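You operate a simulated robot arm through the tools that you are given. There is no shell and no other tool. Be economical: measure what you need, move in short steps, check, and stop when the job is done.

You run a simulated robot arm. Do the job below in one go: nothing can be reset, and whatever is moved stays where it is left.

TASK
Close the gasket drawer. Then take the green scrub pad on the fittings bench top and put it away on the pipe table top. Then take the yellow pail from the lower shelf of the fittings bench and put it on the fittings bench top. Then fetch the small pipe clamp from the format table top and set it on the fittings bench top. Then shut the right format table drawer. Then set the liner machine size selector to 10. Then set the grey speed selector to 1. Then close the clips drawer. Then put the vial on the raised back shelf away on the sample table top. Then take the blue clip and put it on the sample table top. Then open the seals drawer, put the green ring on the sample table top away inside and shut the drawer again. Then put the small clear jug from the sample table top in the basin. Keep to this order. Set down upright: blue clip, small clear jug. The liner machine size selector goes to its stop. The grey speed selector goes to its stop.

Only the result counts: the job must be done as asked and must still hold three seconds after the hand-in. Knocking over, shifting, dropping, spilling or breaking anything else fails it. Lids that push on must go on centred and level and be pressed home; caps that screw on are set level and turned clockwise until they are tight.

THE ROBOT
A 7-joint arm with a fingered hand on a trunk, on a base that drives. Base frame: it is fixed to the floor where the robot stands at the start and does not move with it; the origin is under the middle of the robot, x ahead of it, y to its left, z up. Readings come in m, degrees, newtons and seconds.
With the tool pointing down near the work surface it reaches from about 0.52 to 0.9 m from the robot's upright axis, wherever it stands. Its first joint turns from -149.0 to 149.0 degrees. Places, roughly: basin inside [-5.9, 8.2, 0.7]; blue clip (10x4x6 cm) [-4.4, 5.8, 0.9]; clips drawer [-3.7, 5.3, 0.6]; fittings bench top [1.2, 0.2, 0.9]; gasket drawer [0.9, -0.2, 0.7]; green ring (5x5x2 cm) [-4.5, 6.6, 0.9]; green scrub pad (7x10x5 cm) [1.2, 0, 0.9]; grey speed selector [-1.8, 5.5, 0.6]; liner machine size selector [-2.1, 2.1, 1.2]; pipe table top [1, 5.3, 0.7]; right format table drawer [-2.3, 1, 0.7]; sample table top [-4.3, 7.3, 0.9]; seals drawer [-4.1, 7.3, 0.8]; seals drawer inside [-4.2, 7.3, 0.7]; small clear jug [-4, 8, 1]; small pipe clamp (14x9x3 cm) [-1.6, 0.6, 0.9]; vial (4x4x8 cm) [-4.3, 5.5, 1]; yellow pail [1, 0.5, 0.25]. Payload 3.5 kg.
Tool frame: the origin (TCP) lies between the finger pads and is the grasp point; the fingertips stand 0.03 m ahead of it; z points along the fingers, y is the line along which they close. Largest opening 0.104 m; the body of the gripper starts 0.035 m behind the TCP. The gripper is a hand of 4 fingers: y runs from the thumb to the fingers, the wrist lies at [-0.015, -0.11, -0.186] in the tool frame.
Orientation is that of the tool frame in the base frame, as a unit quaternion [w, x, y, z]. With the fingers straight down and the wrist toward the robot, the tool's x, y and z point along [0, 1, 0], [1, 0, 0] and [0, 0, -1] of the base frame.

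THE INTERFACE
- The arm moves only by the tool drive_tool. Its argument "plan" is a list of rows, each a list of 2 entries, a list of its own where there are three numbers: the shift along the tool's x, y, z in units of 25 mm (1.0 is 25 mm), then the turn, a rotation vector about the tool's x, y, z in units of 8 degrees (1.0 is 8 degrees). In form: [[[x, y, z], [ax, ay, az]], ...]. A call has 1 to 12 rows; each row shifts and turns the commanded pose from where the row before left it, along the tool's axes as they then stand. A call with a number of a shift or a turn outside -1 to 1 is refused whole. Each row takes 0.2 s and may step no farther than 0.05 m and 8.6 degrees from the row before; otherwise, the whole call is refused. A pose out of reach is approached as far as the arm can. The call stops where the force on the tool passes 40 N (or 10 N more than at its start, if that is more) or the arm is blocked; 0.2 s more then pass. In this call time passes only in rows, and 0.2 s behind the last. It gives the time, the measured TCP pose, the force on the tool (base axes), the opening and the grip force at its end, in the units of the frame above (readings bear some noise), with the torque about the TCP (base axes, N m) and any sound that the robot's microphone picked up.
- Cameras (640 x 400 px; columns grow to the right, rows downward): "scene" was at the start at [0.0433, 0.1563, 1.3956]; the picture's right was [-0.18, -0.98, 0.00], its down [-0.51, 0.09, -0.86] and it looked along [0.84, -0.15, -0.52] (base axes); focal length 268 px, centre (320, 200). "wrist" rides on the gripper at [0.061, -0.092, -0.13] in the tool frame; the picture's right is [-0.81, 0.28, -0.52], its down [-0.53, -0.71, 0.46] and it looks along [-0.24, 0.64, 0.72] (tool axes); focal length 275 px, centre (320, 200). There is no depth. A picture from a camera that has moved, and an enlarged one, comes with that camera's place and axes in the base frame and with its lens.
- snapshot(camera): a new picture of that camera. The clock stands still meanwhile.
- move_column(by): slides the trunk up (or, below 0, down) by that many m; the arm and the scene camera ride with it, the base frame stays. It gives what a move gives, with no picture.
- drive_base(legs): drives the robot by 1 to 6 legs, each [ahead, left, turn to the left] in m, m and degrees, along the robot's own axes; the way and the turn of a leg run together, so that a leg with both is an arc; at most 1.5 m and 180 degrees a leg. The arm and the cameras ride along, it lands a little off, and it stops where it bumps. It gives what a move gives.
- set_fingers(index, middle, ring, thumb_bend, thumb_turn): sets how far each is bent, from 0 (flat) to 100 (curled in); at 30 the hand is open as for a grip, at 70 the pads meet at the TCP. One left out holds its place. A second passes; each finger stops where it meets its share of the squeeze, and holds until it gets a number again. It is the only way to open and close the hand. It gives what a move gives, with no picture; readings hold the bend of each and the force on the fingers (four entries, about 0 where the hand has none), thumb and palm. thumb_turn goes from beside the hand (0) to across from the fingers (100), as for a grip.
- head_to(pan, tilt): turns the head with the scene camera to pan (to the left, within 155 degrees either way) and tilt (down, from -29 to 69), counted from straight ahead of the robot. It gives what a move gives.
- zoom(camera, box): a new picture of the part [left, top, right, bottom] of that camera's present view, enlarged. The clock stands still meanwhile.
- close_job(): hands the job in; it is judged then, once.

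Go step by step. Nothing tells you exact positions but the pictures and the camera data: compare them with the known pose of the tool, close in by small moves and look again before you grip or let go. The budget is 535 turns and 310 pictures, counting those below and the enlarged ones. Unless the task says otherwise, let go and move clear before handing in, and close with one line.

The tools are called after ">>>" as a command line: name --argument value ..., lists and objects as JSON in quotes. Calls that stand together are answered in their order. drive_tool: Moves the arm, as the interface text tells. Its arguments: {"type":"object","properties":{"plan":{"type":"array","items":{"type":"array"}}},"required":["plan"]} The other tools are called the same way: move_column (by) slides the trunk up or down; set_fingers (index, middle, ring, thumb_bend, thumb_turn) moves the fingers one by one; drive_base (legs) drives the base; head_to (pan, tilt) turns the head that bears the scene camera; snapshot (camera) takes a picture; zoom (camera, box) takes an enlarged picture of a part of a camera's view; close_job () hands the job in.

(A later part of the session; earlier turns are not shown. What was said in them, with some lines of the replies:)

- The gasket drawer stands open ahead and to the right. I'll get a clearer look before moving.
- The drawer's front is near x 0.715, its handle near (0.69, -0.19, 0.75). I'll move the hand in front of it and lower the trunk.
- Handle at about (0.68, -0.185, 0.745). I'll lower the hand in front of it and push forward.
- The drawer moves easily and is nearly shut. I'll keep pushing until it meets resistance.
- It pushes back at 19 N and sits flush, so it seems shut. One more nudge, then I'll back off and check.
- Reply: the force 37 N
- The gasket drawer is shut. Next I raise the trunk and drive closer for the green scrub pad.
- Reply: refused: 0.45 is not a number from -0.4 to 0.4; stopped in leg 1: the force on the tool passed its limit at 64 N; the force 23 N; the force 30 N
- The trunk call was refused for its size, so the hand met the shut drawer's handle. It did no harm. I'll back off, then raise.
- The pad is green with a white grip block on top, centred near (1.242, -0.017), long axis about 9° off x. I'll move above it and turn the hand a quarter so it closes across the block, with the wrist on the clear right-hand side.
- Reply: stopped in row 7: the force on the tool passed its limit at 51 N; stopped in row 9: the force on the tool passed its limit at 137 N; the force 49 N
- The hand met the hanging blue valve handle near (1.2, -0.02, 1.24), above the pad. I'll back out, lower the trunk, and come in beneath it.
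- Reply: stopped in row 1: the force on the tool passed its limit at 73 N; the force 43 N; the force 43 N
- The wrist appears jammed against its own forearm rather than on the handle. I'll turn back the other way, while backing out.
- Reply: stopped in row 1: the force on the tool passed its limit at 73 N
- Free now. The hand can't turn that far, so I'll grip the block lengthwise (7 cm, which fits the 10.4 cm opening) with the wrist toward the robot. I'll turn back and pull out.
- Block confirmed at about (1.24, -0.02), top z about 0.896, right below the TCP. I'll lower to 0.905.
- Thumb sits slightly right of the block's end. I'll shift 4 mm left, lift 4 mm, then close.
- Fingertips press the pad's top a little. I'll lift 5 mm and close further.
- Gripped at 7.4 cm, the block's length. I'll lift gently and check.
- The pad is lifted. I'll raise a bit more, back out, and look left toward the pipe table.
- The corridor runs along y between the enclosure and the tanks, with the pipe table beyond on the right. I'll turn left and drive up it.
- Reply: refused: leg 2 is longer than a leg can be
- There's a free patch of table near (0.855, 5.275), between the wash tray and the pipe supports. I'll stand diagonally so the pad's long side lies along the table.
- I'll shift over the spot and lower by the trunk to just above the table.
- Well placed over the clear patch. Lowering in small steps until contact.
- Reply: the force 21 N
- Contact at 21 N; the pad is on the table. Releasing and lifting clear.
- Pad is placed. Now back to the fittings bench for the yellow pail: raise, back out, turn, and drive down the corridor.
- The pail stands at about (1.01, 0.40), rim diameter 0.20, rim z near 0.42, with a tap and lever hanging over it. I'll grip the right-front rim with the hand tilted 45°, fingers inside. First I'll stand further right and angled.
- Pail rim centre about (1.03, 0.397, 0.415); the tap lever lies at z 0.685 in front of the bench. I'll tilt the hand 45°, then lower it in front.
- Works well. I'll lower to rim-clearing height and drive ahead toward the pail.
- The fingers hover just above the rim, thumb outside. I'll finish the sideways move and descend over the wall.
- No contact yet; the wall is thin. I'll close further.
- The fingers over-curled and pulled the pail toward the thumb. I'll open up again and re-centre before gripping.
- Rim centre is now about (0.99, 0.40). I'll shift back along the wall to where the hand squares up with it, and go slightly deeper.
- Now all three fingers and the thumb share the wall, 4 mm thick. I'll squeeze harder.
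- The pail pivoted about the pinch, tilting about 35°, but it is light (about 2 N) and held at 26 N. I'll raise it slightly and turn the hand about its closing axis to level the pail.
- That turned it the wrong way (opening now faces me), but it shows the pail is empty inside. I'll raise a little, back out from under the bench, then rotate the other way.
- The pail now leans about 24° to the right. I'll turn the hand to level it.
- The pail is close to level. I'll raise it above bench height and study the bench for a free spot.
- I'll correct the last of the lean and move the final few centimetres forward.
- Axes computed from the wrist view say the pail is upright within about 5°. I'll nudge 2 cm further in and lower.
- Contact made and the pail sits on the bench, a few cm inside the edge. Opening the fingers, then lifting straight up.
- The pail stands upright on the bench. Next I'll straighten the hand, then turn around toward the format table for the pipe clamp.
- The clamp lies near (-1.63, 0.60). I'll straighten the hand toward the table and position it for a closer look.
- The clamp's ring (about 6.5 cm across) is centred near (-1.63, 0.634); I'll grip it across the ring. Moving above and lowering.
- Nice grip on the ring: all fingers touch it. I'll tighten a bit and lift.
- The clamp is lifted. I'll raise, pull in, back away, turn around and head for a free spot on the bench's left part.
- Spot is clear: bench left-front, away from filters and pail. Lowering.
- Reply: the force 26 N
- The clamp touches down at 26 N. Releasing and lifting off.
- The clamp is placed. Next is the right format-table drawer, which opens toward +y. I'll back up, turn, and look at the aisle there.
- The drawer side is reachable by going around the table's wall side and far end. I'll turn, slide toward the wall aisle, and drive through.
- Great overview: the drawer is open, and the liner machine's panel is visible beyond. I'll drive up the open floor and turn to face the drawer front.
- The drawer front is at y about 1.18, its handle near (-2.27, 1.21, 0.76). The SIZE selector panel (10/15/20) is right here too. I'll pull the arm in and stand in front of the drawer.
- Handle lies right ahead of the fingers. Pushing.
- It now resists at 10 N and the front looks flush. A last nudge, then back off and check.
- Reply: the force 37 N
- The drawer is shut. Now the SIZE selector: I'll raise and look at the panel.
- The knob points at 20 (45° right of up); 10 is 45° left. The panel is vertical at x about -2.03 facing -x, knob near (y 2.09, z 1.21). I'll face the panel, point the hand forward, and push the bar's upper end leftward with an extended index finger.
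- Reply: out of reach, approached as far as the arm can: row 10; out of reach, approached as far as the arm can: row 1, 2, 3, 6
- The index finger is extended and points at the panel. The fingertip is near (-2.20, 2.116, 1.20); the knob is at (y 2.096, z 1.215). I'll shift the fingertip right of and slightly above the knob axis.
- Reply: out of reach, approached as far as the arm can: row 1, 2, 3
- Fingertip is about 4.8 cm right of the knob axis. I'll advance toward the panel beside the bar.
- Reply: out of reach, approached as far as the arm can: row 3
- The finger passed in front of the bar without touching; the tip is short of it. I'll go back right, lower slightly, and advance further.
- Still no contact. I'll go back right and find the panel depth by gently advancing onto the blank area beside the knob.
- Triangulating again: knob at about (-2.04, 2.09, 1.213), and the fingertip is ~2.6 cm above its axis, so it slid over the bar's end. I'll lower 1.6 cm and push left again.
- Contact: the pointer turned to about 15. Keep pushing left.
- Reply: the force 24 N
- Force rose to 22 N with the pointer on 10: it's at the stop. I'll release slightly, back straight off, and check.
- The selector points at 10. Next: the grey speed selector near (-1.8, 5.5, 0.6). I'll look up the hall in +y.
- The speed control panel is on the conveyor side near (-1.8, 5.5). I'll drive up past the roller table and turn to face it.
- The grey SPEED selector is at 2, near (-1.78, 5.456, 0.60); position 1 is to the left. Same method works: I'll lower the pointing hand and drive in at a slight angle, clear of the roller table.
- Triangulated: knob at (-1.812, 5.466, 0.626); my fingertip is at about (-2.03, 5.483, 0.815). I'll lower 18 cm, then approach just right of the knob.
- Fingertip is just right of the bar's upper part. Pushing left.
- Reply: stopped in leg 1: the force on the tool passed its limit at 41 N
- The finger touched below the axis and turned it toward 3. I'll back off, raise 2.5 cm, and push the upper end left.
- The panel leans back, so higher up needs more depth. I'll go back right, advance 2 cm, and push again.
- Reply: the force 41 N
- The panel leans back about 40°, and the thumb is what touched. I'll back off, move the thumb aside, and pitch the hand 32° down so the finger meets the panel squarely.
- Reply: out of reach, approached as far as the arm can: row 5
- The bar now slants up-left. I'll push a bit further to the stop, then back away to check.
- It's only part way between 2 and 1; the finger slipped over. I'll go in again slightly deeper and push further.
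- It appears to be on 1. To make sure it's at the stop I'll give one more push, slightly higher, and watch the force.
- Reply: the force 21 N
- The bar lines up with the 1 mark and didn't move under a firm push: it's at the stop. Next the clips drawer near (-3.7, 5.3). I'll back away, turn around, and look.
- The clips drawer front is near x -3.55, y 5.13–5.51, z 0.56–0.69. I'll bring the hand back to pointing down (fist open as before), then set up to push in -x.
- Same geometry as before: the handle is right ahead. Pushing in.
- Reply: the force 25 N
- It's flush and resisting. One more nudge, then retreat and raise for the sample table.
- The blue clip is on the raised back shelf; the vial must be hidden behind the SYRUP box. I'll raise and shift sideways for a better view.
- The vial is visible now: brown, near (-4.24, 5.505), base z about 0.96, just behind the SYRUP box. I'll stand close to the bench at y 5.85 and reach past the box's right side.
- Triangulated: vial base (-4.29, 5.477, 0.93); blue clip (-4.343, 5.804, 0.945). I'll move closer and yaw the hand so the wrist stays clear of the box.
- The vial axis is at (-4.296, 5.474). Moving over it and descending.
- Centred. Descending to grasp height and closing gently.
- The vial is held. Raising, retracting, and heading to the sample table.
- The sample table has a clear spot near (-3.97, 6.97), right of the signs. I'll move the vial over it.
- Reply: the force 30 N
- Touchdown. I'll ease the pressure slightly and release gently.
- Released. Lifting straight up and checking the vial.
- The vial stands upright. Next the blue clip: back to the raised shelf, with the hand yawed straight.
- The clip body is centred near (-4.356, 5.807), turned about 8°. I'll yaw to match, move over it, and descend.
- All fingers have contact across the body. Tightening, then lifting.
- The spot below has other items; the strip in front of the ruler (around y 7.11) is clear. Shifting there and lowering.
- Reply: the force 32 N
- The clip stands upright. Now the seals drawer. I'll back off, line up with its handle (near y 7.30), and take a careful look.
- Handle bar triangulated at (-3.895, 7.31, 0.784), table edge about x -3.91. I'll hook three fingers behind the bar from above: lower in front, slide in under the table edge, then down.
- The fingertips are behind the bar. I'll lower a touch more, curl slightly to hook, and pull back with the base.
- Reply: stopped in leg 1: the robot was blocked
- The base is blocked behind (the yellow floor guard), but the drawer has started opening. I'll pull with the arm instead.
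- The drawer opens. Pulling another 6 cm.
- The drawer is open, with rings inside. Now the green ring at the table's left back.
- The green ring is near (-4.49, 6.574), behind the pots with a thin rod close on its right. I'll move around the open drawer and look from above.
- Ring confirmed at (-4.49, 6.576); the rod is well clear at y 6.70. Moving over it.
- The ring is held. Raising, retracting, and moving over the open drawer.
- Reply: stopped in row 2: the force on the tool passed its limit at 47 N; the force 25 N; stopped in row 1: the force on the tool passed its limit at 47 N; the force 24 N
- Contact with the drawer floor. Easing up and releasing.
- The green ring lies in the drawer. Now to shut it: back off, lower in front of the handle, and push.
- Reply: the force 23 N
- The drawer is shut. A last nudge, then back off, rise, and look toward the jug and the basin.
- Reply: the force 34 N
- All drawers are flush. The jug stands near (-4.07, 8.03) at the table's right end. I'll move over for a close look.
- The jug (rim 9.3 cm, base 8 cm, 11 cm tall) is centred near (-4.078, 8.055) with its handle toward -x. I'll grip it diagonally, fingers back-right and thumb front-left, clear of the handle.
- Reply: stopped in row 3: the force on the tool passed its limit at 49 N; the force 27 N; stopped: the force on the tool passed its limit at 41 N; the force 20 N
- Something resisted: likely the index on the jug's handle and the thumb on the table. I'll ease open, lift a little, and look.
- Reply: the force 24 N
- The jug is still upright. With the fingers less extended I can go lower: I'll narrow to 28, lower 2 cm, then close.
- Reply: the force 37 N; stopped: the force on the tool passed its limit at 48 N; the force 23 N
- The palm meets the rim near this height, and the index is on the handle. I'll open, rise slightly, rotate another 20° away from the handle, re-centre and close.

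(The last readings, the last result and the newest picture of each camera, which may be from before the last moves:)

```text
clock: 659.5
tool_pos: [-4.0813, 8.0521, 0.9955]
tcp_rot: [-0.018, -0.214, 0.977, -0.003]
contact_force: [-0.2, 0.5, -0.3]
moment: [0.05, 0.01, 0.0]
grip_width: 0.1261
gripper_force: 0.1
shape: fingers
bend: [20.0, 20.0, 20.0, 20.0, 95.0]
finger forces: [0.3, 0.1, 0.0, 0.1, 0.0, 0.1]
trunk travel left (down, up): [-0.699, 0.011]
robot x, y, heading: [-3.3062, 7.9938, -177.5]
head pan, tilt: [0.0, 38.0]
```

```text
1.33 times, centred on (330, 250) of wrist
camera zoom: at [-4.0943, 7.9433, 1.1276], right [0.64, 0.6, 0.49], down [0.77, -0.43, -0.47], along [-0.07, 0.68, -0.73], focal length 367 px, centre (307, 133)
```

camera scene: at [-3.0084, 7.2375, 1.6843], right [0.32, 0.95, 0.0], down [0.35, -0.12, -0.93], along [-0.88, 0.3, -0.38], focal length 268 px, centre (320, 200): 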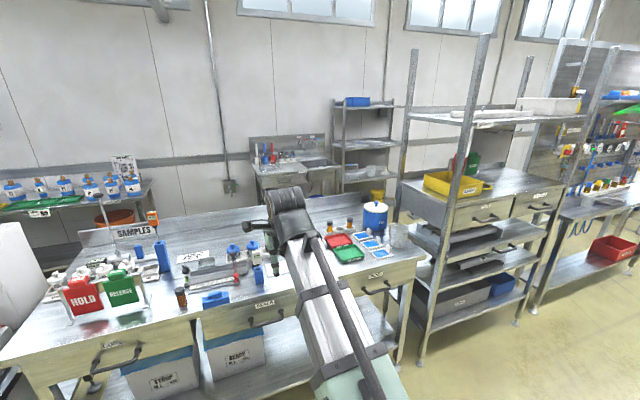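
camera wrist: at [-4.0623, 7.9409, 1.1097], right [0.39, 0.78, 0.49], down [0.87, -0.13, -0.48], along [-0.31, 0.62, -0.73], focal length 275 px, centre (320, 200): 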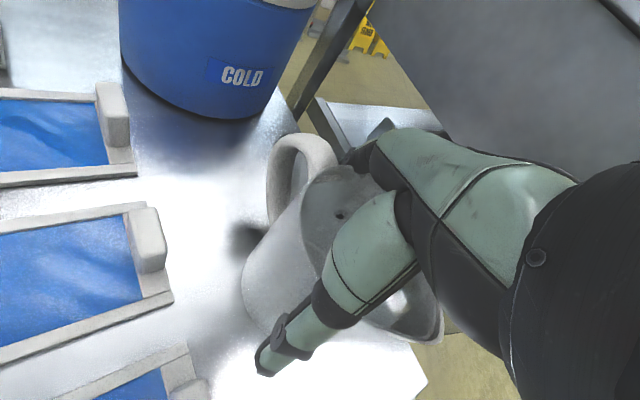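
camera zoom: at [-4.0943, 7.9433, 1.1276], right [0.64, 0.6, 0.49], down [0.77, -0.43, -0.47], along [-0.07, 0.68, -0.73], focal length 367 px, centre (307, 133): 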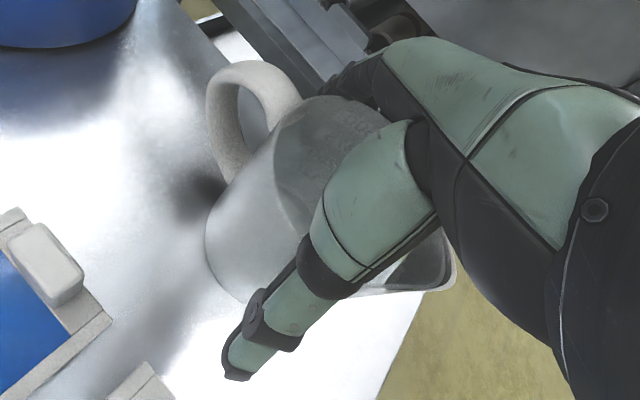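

The handle is now 5 cm clear of the index. Closing.

>>> set_fingers --index 40 --middle 40 --ring 40 --thumb_bend 40

>>> zoom --camera "wrist" --box '[200, 100, 460, 400]'

```text
clock: 660.5
tool_pos: [-4.081, 8.0513, 0.9956]
tcp_rot: [-0.019, -0.215, 0.977, -0.005]
contact_force: [-0.5, 1.5, 4.4]
moment: [0.22, 0.07, 0.01]
grip_width: 0.0979
gripper_force: 11.9
shape: fingers
bend: [32.0, 37.0, 38.0, 34.0, 96.0]
finger forces: [9.0, 2.4, 1.3, 0.0, 12.3, 0.1]
trunk travel left (down, up): [-0.699, 0.011]
robot x, y, heading: [-3.3024, 7.9856, -177.3]
head pan, tilt: [0.0, 38.0]
```

```text
1.33 times, centred on (330, 250) of wrist
camera zoom: at [-4.0938, 7.9433, 1.128], right [0.64, 0.6, 0.49], down [0.77, -0.43, -0.47], along [-0.07, 0.68, -0.73], focal length 367 px, centre (307, 133)
```

zoom: 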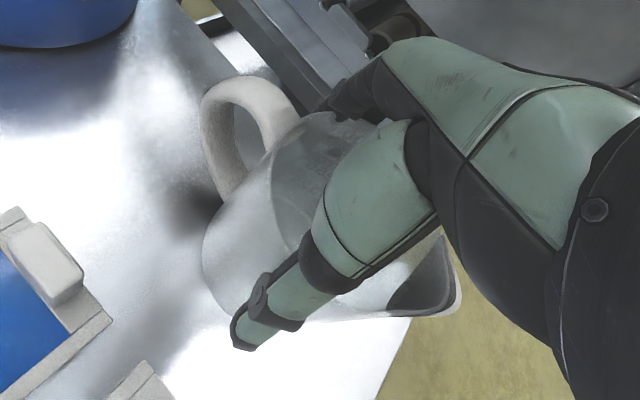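

All fingers touch the jug at 9.8 cm. Tightening and lifting.

>>> set_fingers --index 46 --middle 50 --ring 50 --thumb_bend 52

>>> drive_tool --plan '[[[0, 0, -0.3], [0, 0, 0]], [[0, 0, -0.6], [0, 0, 0]], [[0, 0, -0.8], [0, 0, 0]]]'

>>> snapshot --camera "wrist"

```text
clock: 661.5
tool_pos: [-4.0817, 8.051, 0.9962]
tcp_rot: [-0.018, -0.215, 0.976, -0.004]
contact_force: [-2.4, 1.9, 10.7]
moment: [0.6, 0.2, 0.13]
grip_width: 0.0929
gripper_force: 30.5
shape: fingers
bend: [35.0, 41.0, 41.0, 38.0, 95.0]
finger forces: [14.5, 8.2, 7.5, 0.0, 29.4, 0.1]
trunk travel left (down, up): [-0.699, 0.011]
robot x, y, heading: [-3.3042, 7.991, -177.8]
head pan, tilt: [0.0, 38.0]
```

```text
clock: 662.2
tool_pos: [-4.0817, 8.0502, 1.0392]
tcp_rot: [-0.017, -0.215, 0.976, -0.005]
contact_force: [-0.4, -0.9, 0.1]
moment: [0.0, 0.02, 0.02]
grip_width: 0.0923
gripper_force: 27.4
shape: fingers
bend: [35.0, 42.0, 42.0, 39.0, 95.0]
finger forces: [11.5, 7.3, 7.4, 0.0, 29.4, 0.1]
trunk travel left (down, up): [-0.699, 0.011]
robot x, y, heading: [-3.3049, 7.9891, -177.6]
head pan, tilt: [0.0, 38.0]
```

```text
35 pictures are left
camera wrist: at [-4.0937, 7.9424, 1.1701], right [0.64, 0.6, 0.49], down [0.77, -0.43, -0.47], along [-0.07, 0.68, -0.73], focal length 275 px, centre (320, 200)
```

wrist: 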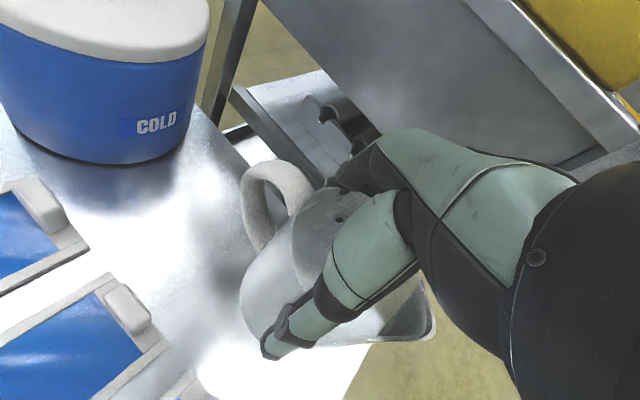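

The jug is lifted. The basin lies behind this row of tables, so I must go around through the far end. Raising, backing away, and driving down the hall.

>>> drive_tool --plan '[[[0, 0, -1], [0, 0, 0]], [[0, 0, -1], [0, 0, 0]], [[0, 0, -1], [0, 0, 0]], [[0, 0, -1], [0, 0, 0]], [[0, 0, -1], [0, 0, 0]], [[0, 0, -1], [0, 0, 0]], [[0, 0, -1], [0, 0, 0]], [[0, 0, -1], [0, 0, 0]]]'

>>> drive_base --legs '[[-0.15, 0.25, 0], [0, 0, 87.6]]'

>>> drive_base --legs '[[1.4, 0, 0], [1.4, 0, 0]]'

```text
clock: 664.0
tool_pos: [-4.0732, 8.0561, 1.2363]
tcp_rot: [-0.019, -0.215, 0.976, -0.004]
contact_force: [0.2, -0.5, -0.8]
moment: [-0.01, 0.02, -0.01]
grip_width: 0.0925
gripper_force: 27.9
shape: fingers
bend: [35.0, 42.0, 42.0, 39.0, 95.0]
finger forces: [11.4, 7.3, 7.3, 0.0, 29.1, 0.0]
trunk travel left (down, up): [-0.699, 0.011]
robot x, y, heading: [-3.3021, 7.9905, -177.4]
head pan, tilt: [0.0, 38.0]
```

```text
clock: 669.7
tool_pos: [-3.259, 6.9848, 1.2368]
tcp_rot: [0.01, 0.826, -0.564, 0.015]
contact_force: [-0.1, 0.9, -1.2]
moment: [-0.01, 0.02, -0.04]
grip_width: 0.0921
gripper_force: 27.3
shape: fingers
bend: [36.0, 42.0, 42.0, 39.0, 95.0]
finger forces: [11.3, 7.2, 7.3, 0.1, 28.4, 0.1]
trunk travel left (down, up): [-0.699, 0.011]
robot x, y, heading: [-3.148, 7.7492, -91.1]
head pan, tilt: [0.0, 38.0]
```

```text
clock: 683.4
tool_pos: [-3.3563, 4.1583, 1.2364]
tcp_rot: [0.009, 0.818, -0.575, 0.016]
contact_force: [-0.4, -0.8, -0.3]
moment: [0.02, 0.0, -0.02]
grip_width: 0.0919
gripper_force: 27.1
shape: fingers
bend: [36.0, 42.0, 42.0, 39.0, 95.0]
finger forces: [11.3, 7.1, 7.3, 0.1, 28.4, 0.0]
trunk travel left (down, up): [-0.699, 0.011]
robot x, y, heading: [-3.2216, 4.9206, -92.4]
head pan, tilt: [0.0, 38.0]
```

>>> drive_base --legs '[[1.4, 0.05, 0], [1.3, 0.05, 0]]'

>>> head_to --pan -120 --tilt 18

>>> snapshot --camera "scene"

```text
clock: 696.8
tool_pos: [-3.3212, 1.4106, 1.2364]
tcp_rot: [0.01, 0.823, -0.567, 0.016]
contact_force: [-0.6, -1.2, -0.9]
moment: [-0.01, -0.03, 0.01]
grip_width: 0.0918
gripper_force: 26.8
shape: fingers
bend: [36.0, 42.0, 42.0, 39.0, 95.0]
finger forces: [11.3, 7.2, 7.3, 0.0, 28.4, 0.1]
trunk travel left (down, up): [-0.699, 0.011]
robot x, y, heading: [-3.2045, 2.1716, -91.3]
head pan, tilt: [0.0, 38.0]
```

```text
clock: 698.8
tool_pos: [-3.3222, 1.4114, 1.2367]
tcp_rot: [0.011, 0.823, -0.568, 0.015]
contact_force: [0.8, -0.5, 0.4]
moment: [0.01, 0.01, -0.01]
grip_width: 0.0919
gripper_force: 27.0
shape: fingers
bend: [36.0, 42.0, 42.0, 39.0, 95.0]
finger forces: [11.4, 7.2, 7.3, 0.0, 28.4, 0.1]
trunk travel left (down, up): [-0.699, 0.011]
robot x, y, heading: [-3.1967, 2.1728, -91.3]
head pan, tilt: [-120.0, 18.0]
```

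```text
34 pictures are left
camera scene: at [-3.1094, 2.2635, 1.6908], right [0.52, 0.85, 0.0], down [0.26, -0.16, -0.95], along [-0.81, 0.5, -0.31], focal length 268 px, centre (320, 200)
```

scene: 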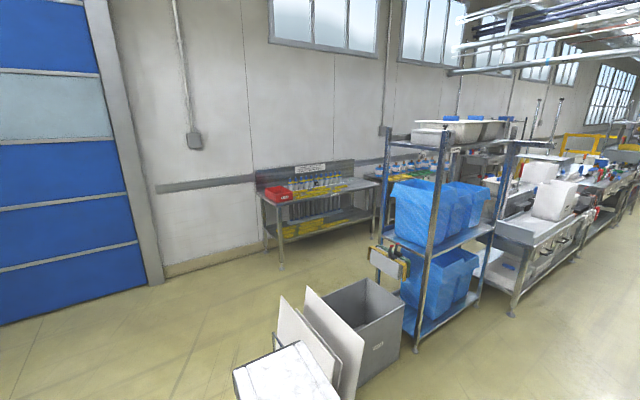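

The way in lies between the tote rack (x up to -4.67) and the wall tables (x about -5.5). I'll go across at y 2.0, then reverse up the aisle at x -5.08 in short checked legs.

>>> drive_base --legs '[[0.2, 0, 0], [0, -0.94, 0], [0, -0.94, 1.3]]'

```text
clock: 709.4
tool_pos: [-5.2254, 1.3016, 1.2367]
tcp_rot: [0.01, 0.818, -0.575, 0.017]
contact_force: [-0.6, 0.8, -1.0]
moment: [-0.02, 0.01, 0.0]
grip_width: 0.0922
gripper_force: 27.6
shape: fingers
bend: [36.0, 42.0, 42.0, 39.0, 95.0]
finger forces: [11.4, 7.3, 7.3, 0.1, 28.5, 0.0]
trunk travel left (down, up): [-0.699, 0.011]
robot x, y, heading: [-5.0934, 2.0579, -92.7]
head pan, tilt: [-120.0, 18.0]
```

>>> drive_base --legs '[[0, 0, 2.7]]'

>>> head_to --pan 155 --tilt 25

>>> snapshot --camera "scene"

```text
clock: 710.2
tool_pos: [-5.189, 1.297, 1.2369]
tcp_rot: [0.011, 0.831, -0.556, 0.016]
contact_force: [0.0, 0.2, -0.9]
moment: [-0.01, 0.0, -0.03]
grip_width: 0.092
gripper_force: 27.5
shape: fingers
bend: [36.0, 42.0, 42.0, 39.0, 95.0]
finger forces: [11.2, 7.2, 7.3, 0.0, 28.5, 0.0]
trunk travel left (down, up): [-0.699, 0.011]
robot x, y, heading: [-5.0927, 2.0639, -89.9]
head pan, tilt: [-120.0, 18.0]
```

```text
clock: 714.0
tool_pos: [-5.189, 1.2963, 1.2364]
tcp_rot: [0.01, 0.832, -0.555, 0.016]
contact_force: [0.8, -0.3, -1.3]
moment: [-0.03, -0.01, 0.0]
grip_width: 0.0921
gripper_force: 27.4
shape: fingers
bend: [36.0, 42.0, 42.0, 39.0, 95.0]
finger forces: [11.3, 7.3, 7.3, 0.1, 28.5, 0.0]
trunk travel left (down, up): [-0.699, 0.011]
robot x, y, heading: [-5.0927, 2.0603, -89.8]
head pan, tilt: [154.7, 25.0]
```

```text
33 pictures are left
camera scene: at [-4.8825, 2.1924, 1.6795], right [0.91, -0.43, 0.0], down [-0.18, -0.38, -0.91], along [0.39, 0.82, -0.42], focal length 268 px, centre (320, 200)
```

scene: 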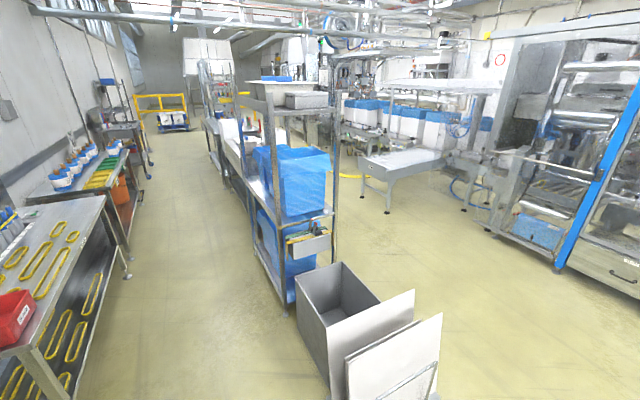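

The aisle is about 1.2 m wide and clear. Reversing up it.

>>> drive_base --legs '[[-1.4, 0, 0], [-1.4, 0, 0]]'

```text
clock: 727.6
tool_pos: [-5.184, 4.1048, 1.2361]
tcp_rot: [0.011, 0.827, -0.562, 0.015]
contact_force: [-1.3, 0.0, -1.0]
moment: [-0.01, 0.03, -0.02]
grip_width: 0.092
gripper_force: 27.1
shape: fingers
bend: [36.0, 42.0, 42.0, 39.0, 95.0]
finger forces: [11.3, 7.2, 7.3, 0.0, 28.5, 0.0]
trunk travel left (down, up): [-0.699, 0.011]
robot x, y, heading: [-5.0736, 4.8717, -91.0]
head pan, tilt: [154.7, 25.0]
```

>>> drive_base --legs '[[-1.0, 0, 1], [-1.0, 0, 0]]'

>>> head_to --pan -150 --tilt 25

>>> snapshot --camera "scene"

```text
clock: 737.7
tool_pos: [-5.1574, 6.1352, 1.2367]
tcp_rot: [0.011, 0.815, -0.579, 0.016]
contact_force: [-0.3, -0.9, -0.1]
moment: [-0.01, 0.02, 0.01]
grip_width: 0.092
gripper_force: 26.9
shape: fingers
bend: [36.0, 42.0, 42.0, 39.0, 95.0]
finger forces: [11.3, 7.2, 7.2, 0.1, 28.4, 0.0]
trunk travel left (down, up): [-0.699, 0.011]
robot x, y, heading: [-5.0119, 6.8911, -93.0]
head pan, tilt: [154.7, 25.0]
```

```text
clock: 741.9
tool_pos: [-5.1561, 6.1358, 1.2368]
tcp_rot: [0.011, 0.815, -0.579, 0.015]
contact_force: [0.3, 0.3, -0.5]
moment: [-0.02, -0.02, 0.02]
grip_width: 0.092
gripper_force: 27.1
shape: fingers
bend: [36.0, 42.0, 42.0, 39.0, 95.0]
finger forces: [11.3, 7.2, 7.3, 0.0, 28.4, 0.0]
trunk travel left (down, up): [-0.699, 0.011]
robot x, y, heading: [-5.0122, 6.8932, -93.4]
head pan, tilt: [-150.0, 25.0]
```

```text
32 pictures are left
camera scene: at [-4.8841, 7.0135, 1.6795], right [0.89, 0.45, 0.0], down [0.19, -0.38, -0.91], along [-0.41, 0.81, -0.42], focal length 268 px, centre (320, 200)
```

scene: 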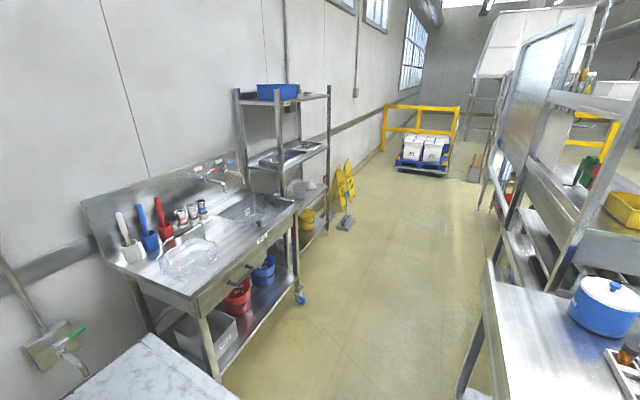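

I can see the sink with its basin (near (-6.0, 8.25)). There's a pale object at the lower left I should identify before passing.

>>> head_to --pan -120 --tilt 45

>>> snapshot --camera "scene"

```text
clock: 742.8
tool_pos: [-5.1555, 6.1354, 1.2363]
tcp_rot: [0.011, 0.815, -0.579, 0.015]
contact_force: [0.0, -1.0, -0.7]
moment: [0.01, 0.02, 0.01]
grip_width: 0.0919
gripper_force: 27.1
shape: fingers
bend: [36.0, 42.0, 42.0, 39.0, 95.0]
finger forces: [11.3, 7.2, 7.3, 0.0, 28.3, 0.0]
trunk travel left (down, up): [-0.699, 0.011]
robot x, y, heading: [-5.0129, 6.8956, -93.1]
head pan, tilt: [-120.0, 45.0]
```

```text
31 pictures are left
camera scene: at [-4.9106, 6.9759, 1.6489], right [0.55, 0.84, 0.0], down [0.59, -0.39, -0.71], along [-0.59, 0.39, -0.71], focal length 268 px, centre (320, 200)
```

scene: 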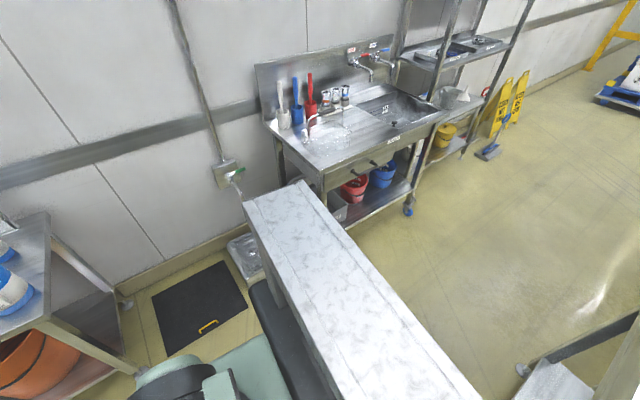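

That slab is the robot's own mast; nothing blocks the way. I'll reverse beside the basin, then turn to face it.

>>> drive_base --legs '[[-1.2, -0.06, 0], [0, -0.09, 3], [0, 0, -90]]'

>>> head_to --pan 0 --tilt 38

>>> snapshot --camera "scene"

>>> snapshot --camera "wrist"

```text
clock: 753.5
tool_pos: [-5.8782, 8.1954, 1.2368]
tcp_rot: [-0.018, -0.201, 0.979, -0.004]
contact_force: [0.0, -0.3, -0.8]
moment: [0.0, -0.01, 0.0]
grip_width: 0.0915
gripper_force: 27.3
shape: fingers
bend: [36.0, 42.0, 42.0, 40.0, 95.0]
finger forces: [11.1, 7.2, 7.2, 0.1, 27.6, 0.0]
trunk travel left (down, up): [-0.699, 0.011]
robot x, y, heading: [-5.112, 8.1013, -179.3]
head pan, tilt: [-120.0, 45.0]
```

```text
clock: 755.5
tool_pos: [-5.8778, 8.1937, 1.2368]
tcp_rot: [-0.019, -0.2, 0.98, -0.004]
contact_force: [0.5, -0.6, -0.5]
moment: [0.01, 0.02, -0.01]
grip_width: 0.0916
gripper_force: 25.7
shape: fingers
bend: [36.0, 42.0, 42.0, 40.0, 95.0]
finger forces: [11.0, 7.2, 7.3, 0.1, 27.7, 0.1]
trunk travel left (down, up): [-0.699, 0.011]
robot x, y, heading: [-5.1129, 8.1087, -179.0]
head pan, tilt: [0.0, 38.0]
```

```text
30 pictures are left
camera scene: at [-5.152, 7.9358, 1.6591], right [-0.01, 1.0, 0.0], down [0.62, 0.01, -0.79], along [-0.79, -0.01, -0.62], focal length 268 px, centre (320, 200)
```

scene: 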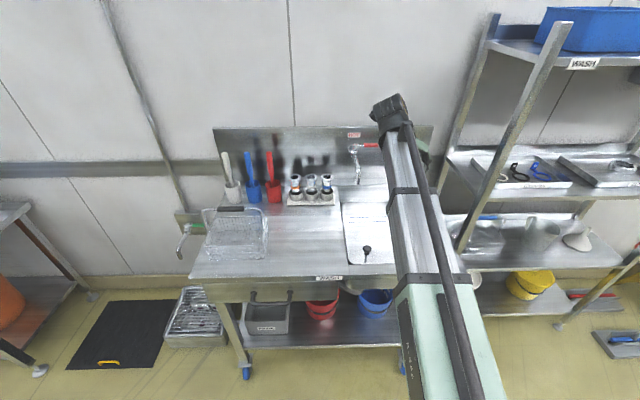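

```text
29 pictures are left
camera wrist: at [-5.8936, 8.0869, 1.3687], right [0.65, 0.58, 0.49], down [0.75, -0.45, -0.47], along [-0.05, 0.68, -0.73], focal length 275 px, centre (320, 200)
```

wrist: 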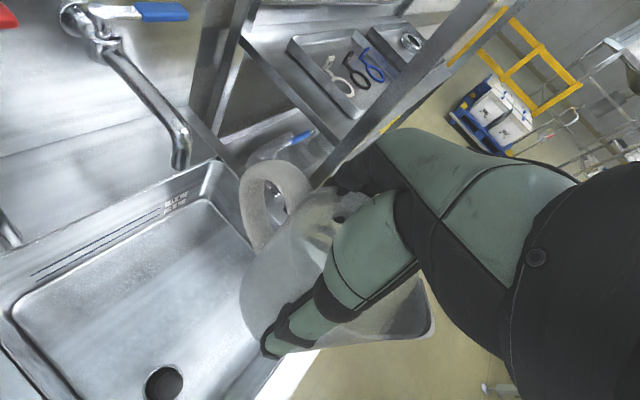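

Basin spans about x -6.12..-5.77, y 8.03..8.37, with the drain left of centre. I'll centre the jug at (-5.92, 8.22) and start down.

>>> drive_tool --plan '[[[0.57, 0.8, 0], [0, 0, 0]], [[0.57, 0.8, 0], [0, 0, 0]], [[0, 0, 1], [0, 0, 0]], [[0, 0, 1], [0, 0, 0]], [[0, 0, 1], [0, 0, 0]], [[0, 0, 1], [0, 0, 0]], [[0, 0, 1], [0, 0, 0]], [[0, 0, 1], [0, 0, 0]], [[0, 0, 1], [0, 0, 0]], [[0, 0, 1], [0, 0, 0]]]'

>>> snapshot --camera "wrist"

>>> snapshot --camera "scene"

```text
clock: 757.7
tool_pos: [-5.9274, 8.2142, 1.0356]
tcp_rot: [-0.018, -0.199, 0.98, -0.004]
contact_force: [0.6, 0.0, -0.5]
moment: [0.01, 0.01, 0.02]
grip_width: 0.0917
gripper_force: 26.2
shape: fingers
bend: [36.0, 42.0, 42.0, 40.0, 95.0]
finger forces: [11.1, 7.1, 7.2, 0.0, 27.5, 0.0]
trunk travel left (down, up): [-0.699, 0.011]
robot x, y, heading: [-5.1097, 8.1034, -179.1]
head pan, tilt: [0.0, 38.0]
```

```text
28 pictures are left
camera wrist: at [-5.9429, 8.1073, 1.1679], right [0.66, 0.58, 0.49], down [0.75, -0.45, -0.47], along [-0.05, 0.68, -0.73], focal length 275 px, centre (320, 200)
```

wrist: 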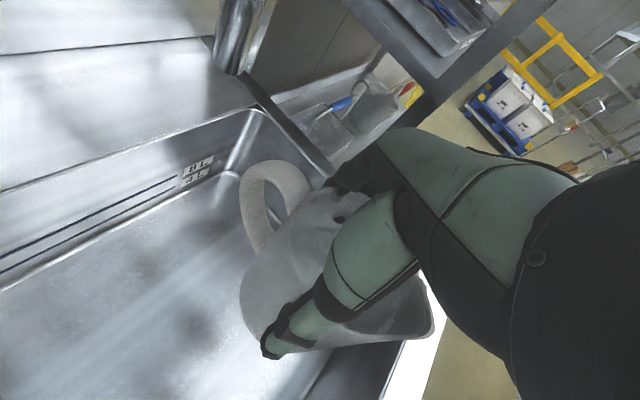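

```text
27 pictures are left
camera scene: at [-5.1523, 7.9358, 1.6592], right [-0.01, 1.0, 0.0], down [0.62, 0.01, -0.79], along [-0.79, -0.01, -0.62], focal length 268 px, centre (320, 200)
```

scene: 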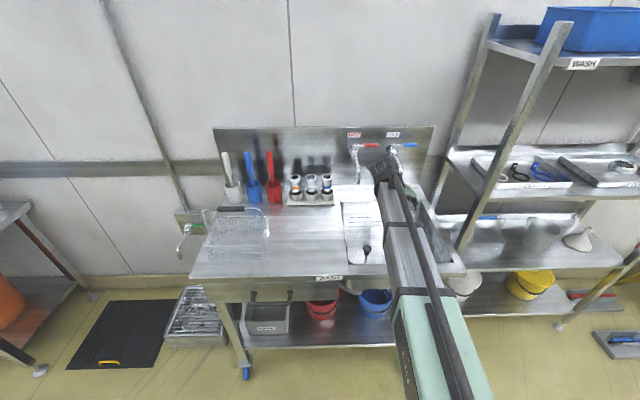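

>>> drive_tool --plan '[[[0, 0, 0.9], [0, 0, 0]], [[0, 0, 0.9], [0, 0, 0]], [[0, 0, 0.9], [0, 0, 0]], [[0, 0, 0.9], [0, 0, 0]], [[0, 0, 0.9], [0, 0, 0]], [[0, 0, 0.9], [0, 0, 0]], [[0, 0, 0.9], [0, 0, 0]]]'

>>> snapshot --camera "wrist"

```text
clock: 759.3
tool_pos: [-5.9343, 8.2141, 0.8812]
tcp_rot: [-0.019, -0.201, 0.979, -0.003]
contact_force: [0.3, 0.4, -0.5]
moment: [0.04, 0.01, 0.0]
grip_width: 0.0911
gripper_force: 26.3
shape: fingers
bend: [36.0, 42.0, 42.0, 40.0, 95.0]
finger forces: [11.1, 7.2, 7.2, 0.0, 27.3, 0.0]
trunk travel left (down, up): [-0.699, 0.011]
robot x, y, heading: [-5.111, 8.1065, -178.9]
head pan, tilt: [0.0, 38.0]
```

```text
26 pictures are left
camera wrist: at [-5.9493, 8.1067, 1.0135], right [0.65, 0.58, 0.49], down [0.75, -0.45, -0.47], along [-0.05, 0.68, -0.73], focal length 275 px, centre (320, 200)
```

wrist: 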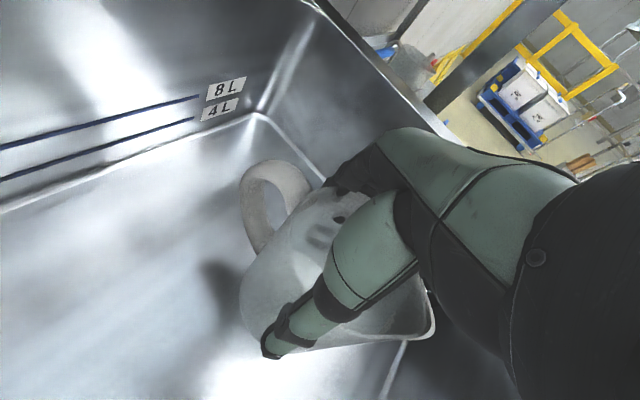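

>>> drive_tool --plan '[[[0, 0, 0.6], [0, 0, 0]], [[0, 0, 0.6], [0, 0, 0]], [[0, 0, 0.6], [0, 0, 0]], [[0, 0, 0.4], [0, 0, 0]]]'

>>> drive_tool --plan '[[[0, 0, 0.3], [0, 0, 0]], [[0, 0, 0.3], [0, 0, 0]]]'

```text
clock: 760.3
tool_pos: [-5.9326, 8.2129, 0.8388]
tcp_rot: [-0.023, -0.202, 0.979, 0.001]
contact_force: [5.0, -2.1, 30.5]
moment: [0.12, -0.03, 0.02]
grip_width: 0.0924
gripper_force: 29.1
shape: fingers
bend: [37.0, 42.0, 42.0, 40.0, 96.0]
finger forces: [11.9, 6.8, 6.6, 0.0, 32.9, 0.0]
trunk travel left (down, up): [-0.699, 0.011]
robot x, y, heading: [-5.1138, 8.1043, -179.2]
head pan, tilt: [0.0, 38.0]
stopped in row 4: the force on the tool passed its limit at 47 N (the readings are from after the stop); the commanded pose is now the measured one
```

```text
clock: 760.6
tool_pos: [-5.9349, 8.2139, 0.838]
tcp_rot: [-0.025, -0.202, 0.979, 0.001]
contact_force: [4.2, -2.4, 29.0]
moment: [0.06, -0.1, 0.01]
grip_width: 0.0926
gripper_force: 29.5
shape: fingers
bend: [37.0, 42.0, 42.0, 40.0, 96.0]
finger forces: [12.1, 6.9, 6.6, 0.1, 33.3, 0.0]
trunk travel left (down, up): [-0.699, 0.011]
robot x, y, heading: [-5.1124, 8.1023, -179.4]
head pan, tilt: [0.0, 38.0]
stopped in row 1: the force on the tool passed its limit at 47 N (the readings are from after the stop); the commanded pose is now the measured one
```

>>> drive_tool --plan '[[[0, 0, -0.15], [0, 0, 0]]]'

>>> snapshot --camera "wrist"

>>> zoom --camera "scene" --box '[300, 110, 480, 290]'

```text
clock: 761.0
tool_pos: [-5.9345, 8.2138, 0.8389]
tcp_rot: [-0.023, -0.202, 0.979, 0.001]
contact_force: [3.5, -1.3, 18.2]
moment: [0.15, -0.01, 0.0]
grip_width: 0.0926
gripper_force: 27.9
shape: fingers
bend: [37.0, 42.0, 42.0, 40.0, 96.0]
finger forces: [11.7, 7.1, 7.0, 0.1, 30.8, 0.0]
trunk travel left (down, up): [-0.699, 0.011]
robot x, y, heading: [-5.1141, 8.1054, -179.1]
head pan, tilt: [0.0, 38.0]
```

```text
25 pictures are left
camera wrist: at [-5.9485, 8.1048, 0.9702], right [0.66, 0.58, 0.48], down [0.75, -0.45, -0.49], along [-0.07, 0.68, -0.73], focal length 275 px, centre (320, 200)
```

wrist: 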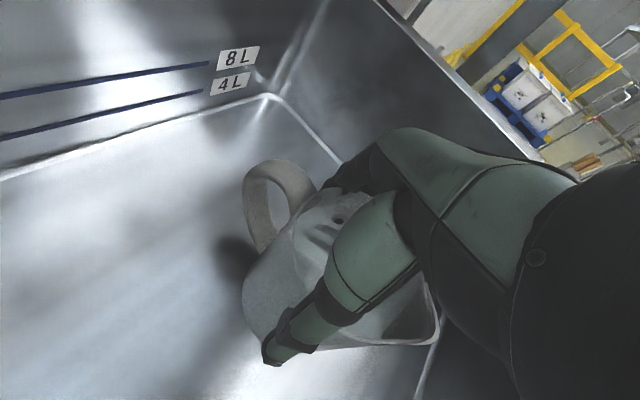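

```text
2.22 times, centred on (390, 200) of scene
camera zoom: at [-5.149, 7.9351, 1.659], right [-0.01, 1.0, 0.0], down [0.61, 0.01, -0.79], along [-0.79, -0.01, -0.61], focal length 596 px, centre (164, 200)
```

zoom: 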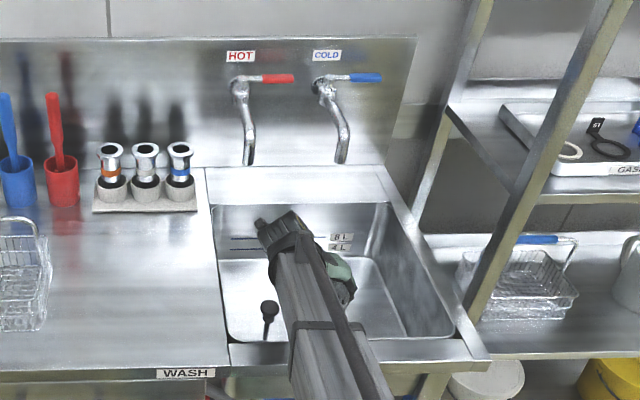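

The jug rests on the basin floor (estimated 0.73–0.74). Easing off and releasing slowly.

>>> drive_tool --plan '[[[0, 0, -0.1], [0, 0, 0]]]'

>>> set_fingers --index 33 --middle 37 --ring 37 --thumb_bend 35

>>> snapshot --camera "wrist"

```text
clock: 761.4
tool_pos: [-5.936, 8.2151, 0.8395]
tcp_rot: [-0.023, -0.202, 0.979, -0.001]
contact_force: [1.1, -0.1, 4.6]
moment: [0.02, -0.04, 0.0]
grip_width: 0.0925
gripper_force: 27.3
shape: fingers
bend: [37.0, 43.0, 42.0, 40.0, 96.0]
finger forces: [12.0, 6.9, 6.8, 0.1, 28.4, 0.0]
trunk travel left (down, up): [-0.699, 0.011]
robot x, y, heading: [-5.1159, 8.1009, -179.3]
head pan, tilt: [0.0, 38.0]
```

```text
clock: 762.4
tool_pos: [-5.9361, 8.215, 0.8403]
tcp_rot: [-0.023, -0.202, 0.979, 0.0]
contact_force: [0.3, -0.6, 0.6]
moment: [-0.08, -0.02, -0.01]
grip_width: 0.1007
gripper_force: 4.1
shape: fingers
bend: [31.0, 37.0, 37.0, 33.0, 96.0]
finger forces: [3.3, 0.7, 0.1, 0.0, 4.9, 0.0]
trunk travel left (down, up): [-0.699, 0.011]
robot x, y, heading: [-5.107, 8.1038, -179.3]
head pan, tilt: [0.0, 38.0]
```

```text
23 pictures are left
camera wrist: at [-5.9507, 8.1055, 0.9717], right [0.66, 0.58, 0.48], down [0.75, -0.45, -0.49], along [-0.06, 0.68, -0.73], focal length 275 px, centre (320, 200)
```

wrist: 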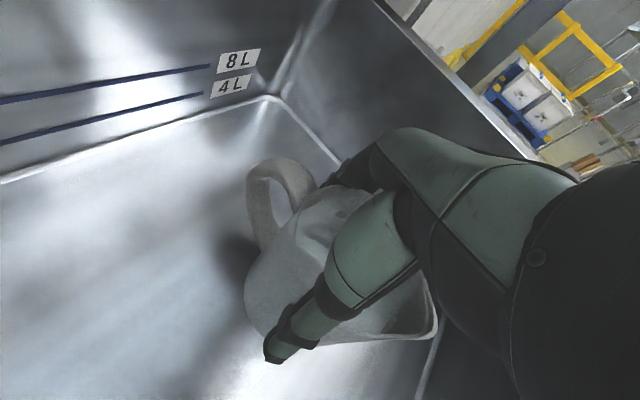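

>>> set_fingers --index 20 --middle 24 --ring 24 --thumb_bend 20

>>> drive_tool --plan '[[[0, 0, -0.4], [0, 0, 0]], [[0, 0, -0.6], [0, 0, 0]], [[0, 0, -0.8], [0, 0, 0]]]'

>>> snapshot --camera "wrist"

```text
clock: 763.4
tool_pos: [-5.937, 8.2153, 0.8403]
tcp_rot: [-0.024, -0.201, 0.979, 0.0]
contact_force: [-0.3, -0.2, 0.4]
moment: [-0.01, 0.03, 0.03]
grip_width: 0.1253
gripper_force: 0.0
shape: fingers
bend: [20.0, 24.0, 24.0, 20.0, 95.0]
finger forces: [0.0, 0.1, 0.0, 0.0, 0.1, 0.0]
trunk travel left (down, up): [-0.699, 0.011]
robot x, y, heading: [-5.1121, 8.1058, -179.1]
head pan, tilt: [0.0, 38.0]
```

```text
clock: 764.2
tool_pos: [-5.9331, 8.2151, 0.8867]
tcp_rot: [-0.024, -0.202, 0.979, 0.0]
contact_force: [0.7, 0.3, 0.6]
moment: [0.0, -0.01, -0.02]
grip_width: 0.1253
gripper_force: 0.1
shape: fingers
bend: [20.0, 24.0, 24.0, 20.0, 95.0]
finger forces: [0.1, 0.1, 0.1, 0.0, 0.1, 0.0]
trunk travel left (down, up): [-0.699, 0.011]
robot x, y, heading: [-5.1084, 8.1023, -179.4]
head pan, tilt: [0.0, 38.0]
```

```text
22 pictures are left
camera wrist: at [-5.9475, 8.1067, 1.0182], right [0.66, 0.58, 0.48], down [0.75, -0.45, -0.49], along [-0.06, 0.68, -0.73], focal length 275 px, centre (320, 200)
```

wrist: 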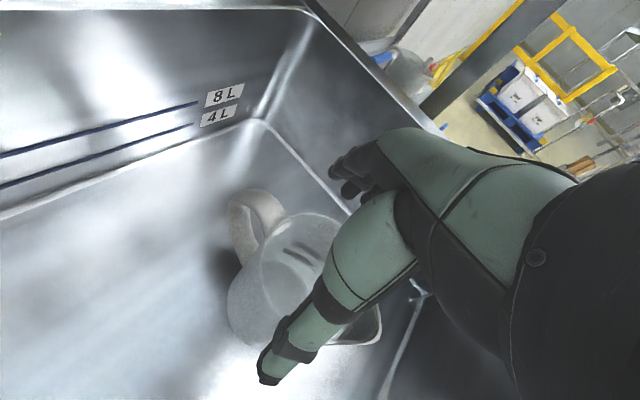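

The jug stands upright in the basin. Raising clear, then a final look.

>>> drive_tool --plan '[[[0, 0, -1], [0, 0, 0]], [[0, 0, -1], [0, 0, 0]], [[0, 0, -1], [0, 0, 0]], [[0, 0, -1], [0, 0, 0]], [[0, 0, -1], [0, 0, 0]], [[0, 0, -1], [0, 0, 0]], [[0, 0, -1], [0, 0, 0]], [[0, 0, -1], [0, 0, 0]], [[0, 0, -1], [0, 0, 0]], [[0, 0, -1], [0, 0, 0]], [[0, 0, -1], [0, 0, 0]], [[0, 0, -1], [0, 0, 0]]]'

>>> snapshot --camera "wrist"

```text
clock: 766.8
tool_pos: [-5.9195, 8.219, 1.1844]
tcp_rot: [-0.024, -0.202, 0.979, 0.0]
contact_force: [-0.4, 0.1, 0.8]
moment: [0.0, 0.02, -0.03]
grip_width: 0.1256
gripper_force: 0.1
shape: fingers
bend: [20.0, 24.0, 24.0, 20.0, 95.0]
finger forces: [0.0, 0.1, 0.1, 0.1, 0.0, 0.0]
trunk travel left (down, up): [-0.699, 0.011]
robot x, y, heading: [-5.1104, 8.1019, -179.3]
head pan, tilt: [0.0, 38.0]
```

```text
21 pictures are left
camera wrist: at [-5.9331, 8.1103, 1.3166], right [0.66, 0.58, 0.48], down [0.75, -0.45, -0.49], along [-0.06, 0.68, -0.73], focal length 275 px, centre (320, 200)
```

wrist: 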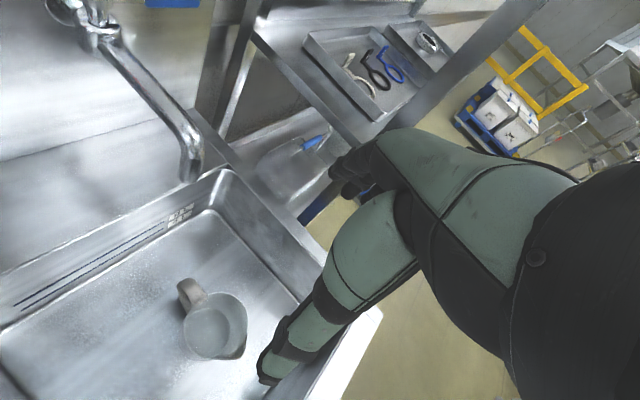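

The jug stands upright in the basin and every earlier step has been checked in pictures, except that I judged the speed selector's stop from its alignment and push resistance. I'm handing in.

>>> close_job

```text
The job is handed in.
```

All twelve steps were carried out in the order you gave, and the job is handed in. I judged the grey speed selector to be at its stop on 1 by how it lined up with the mark and resisted a push. I checked the other results in pictures.
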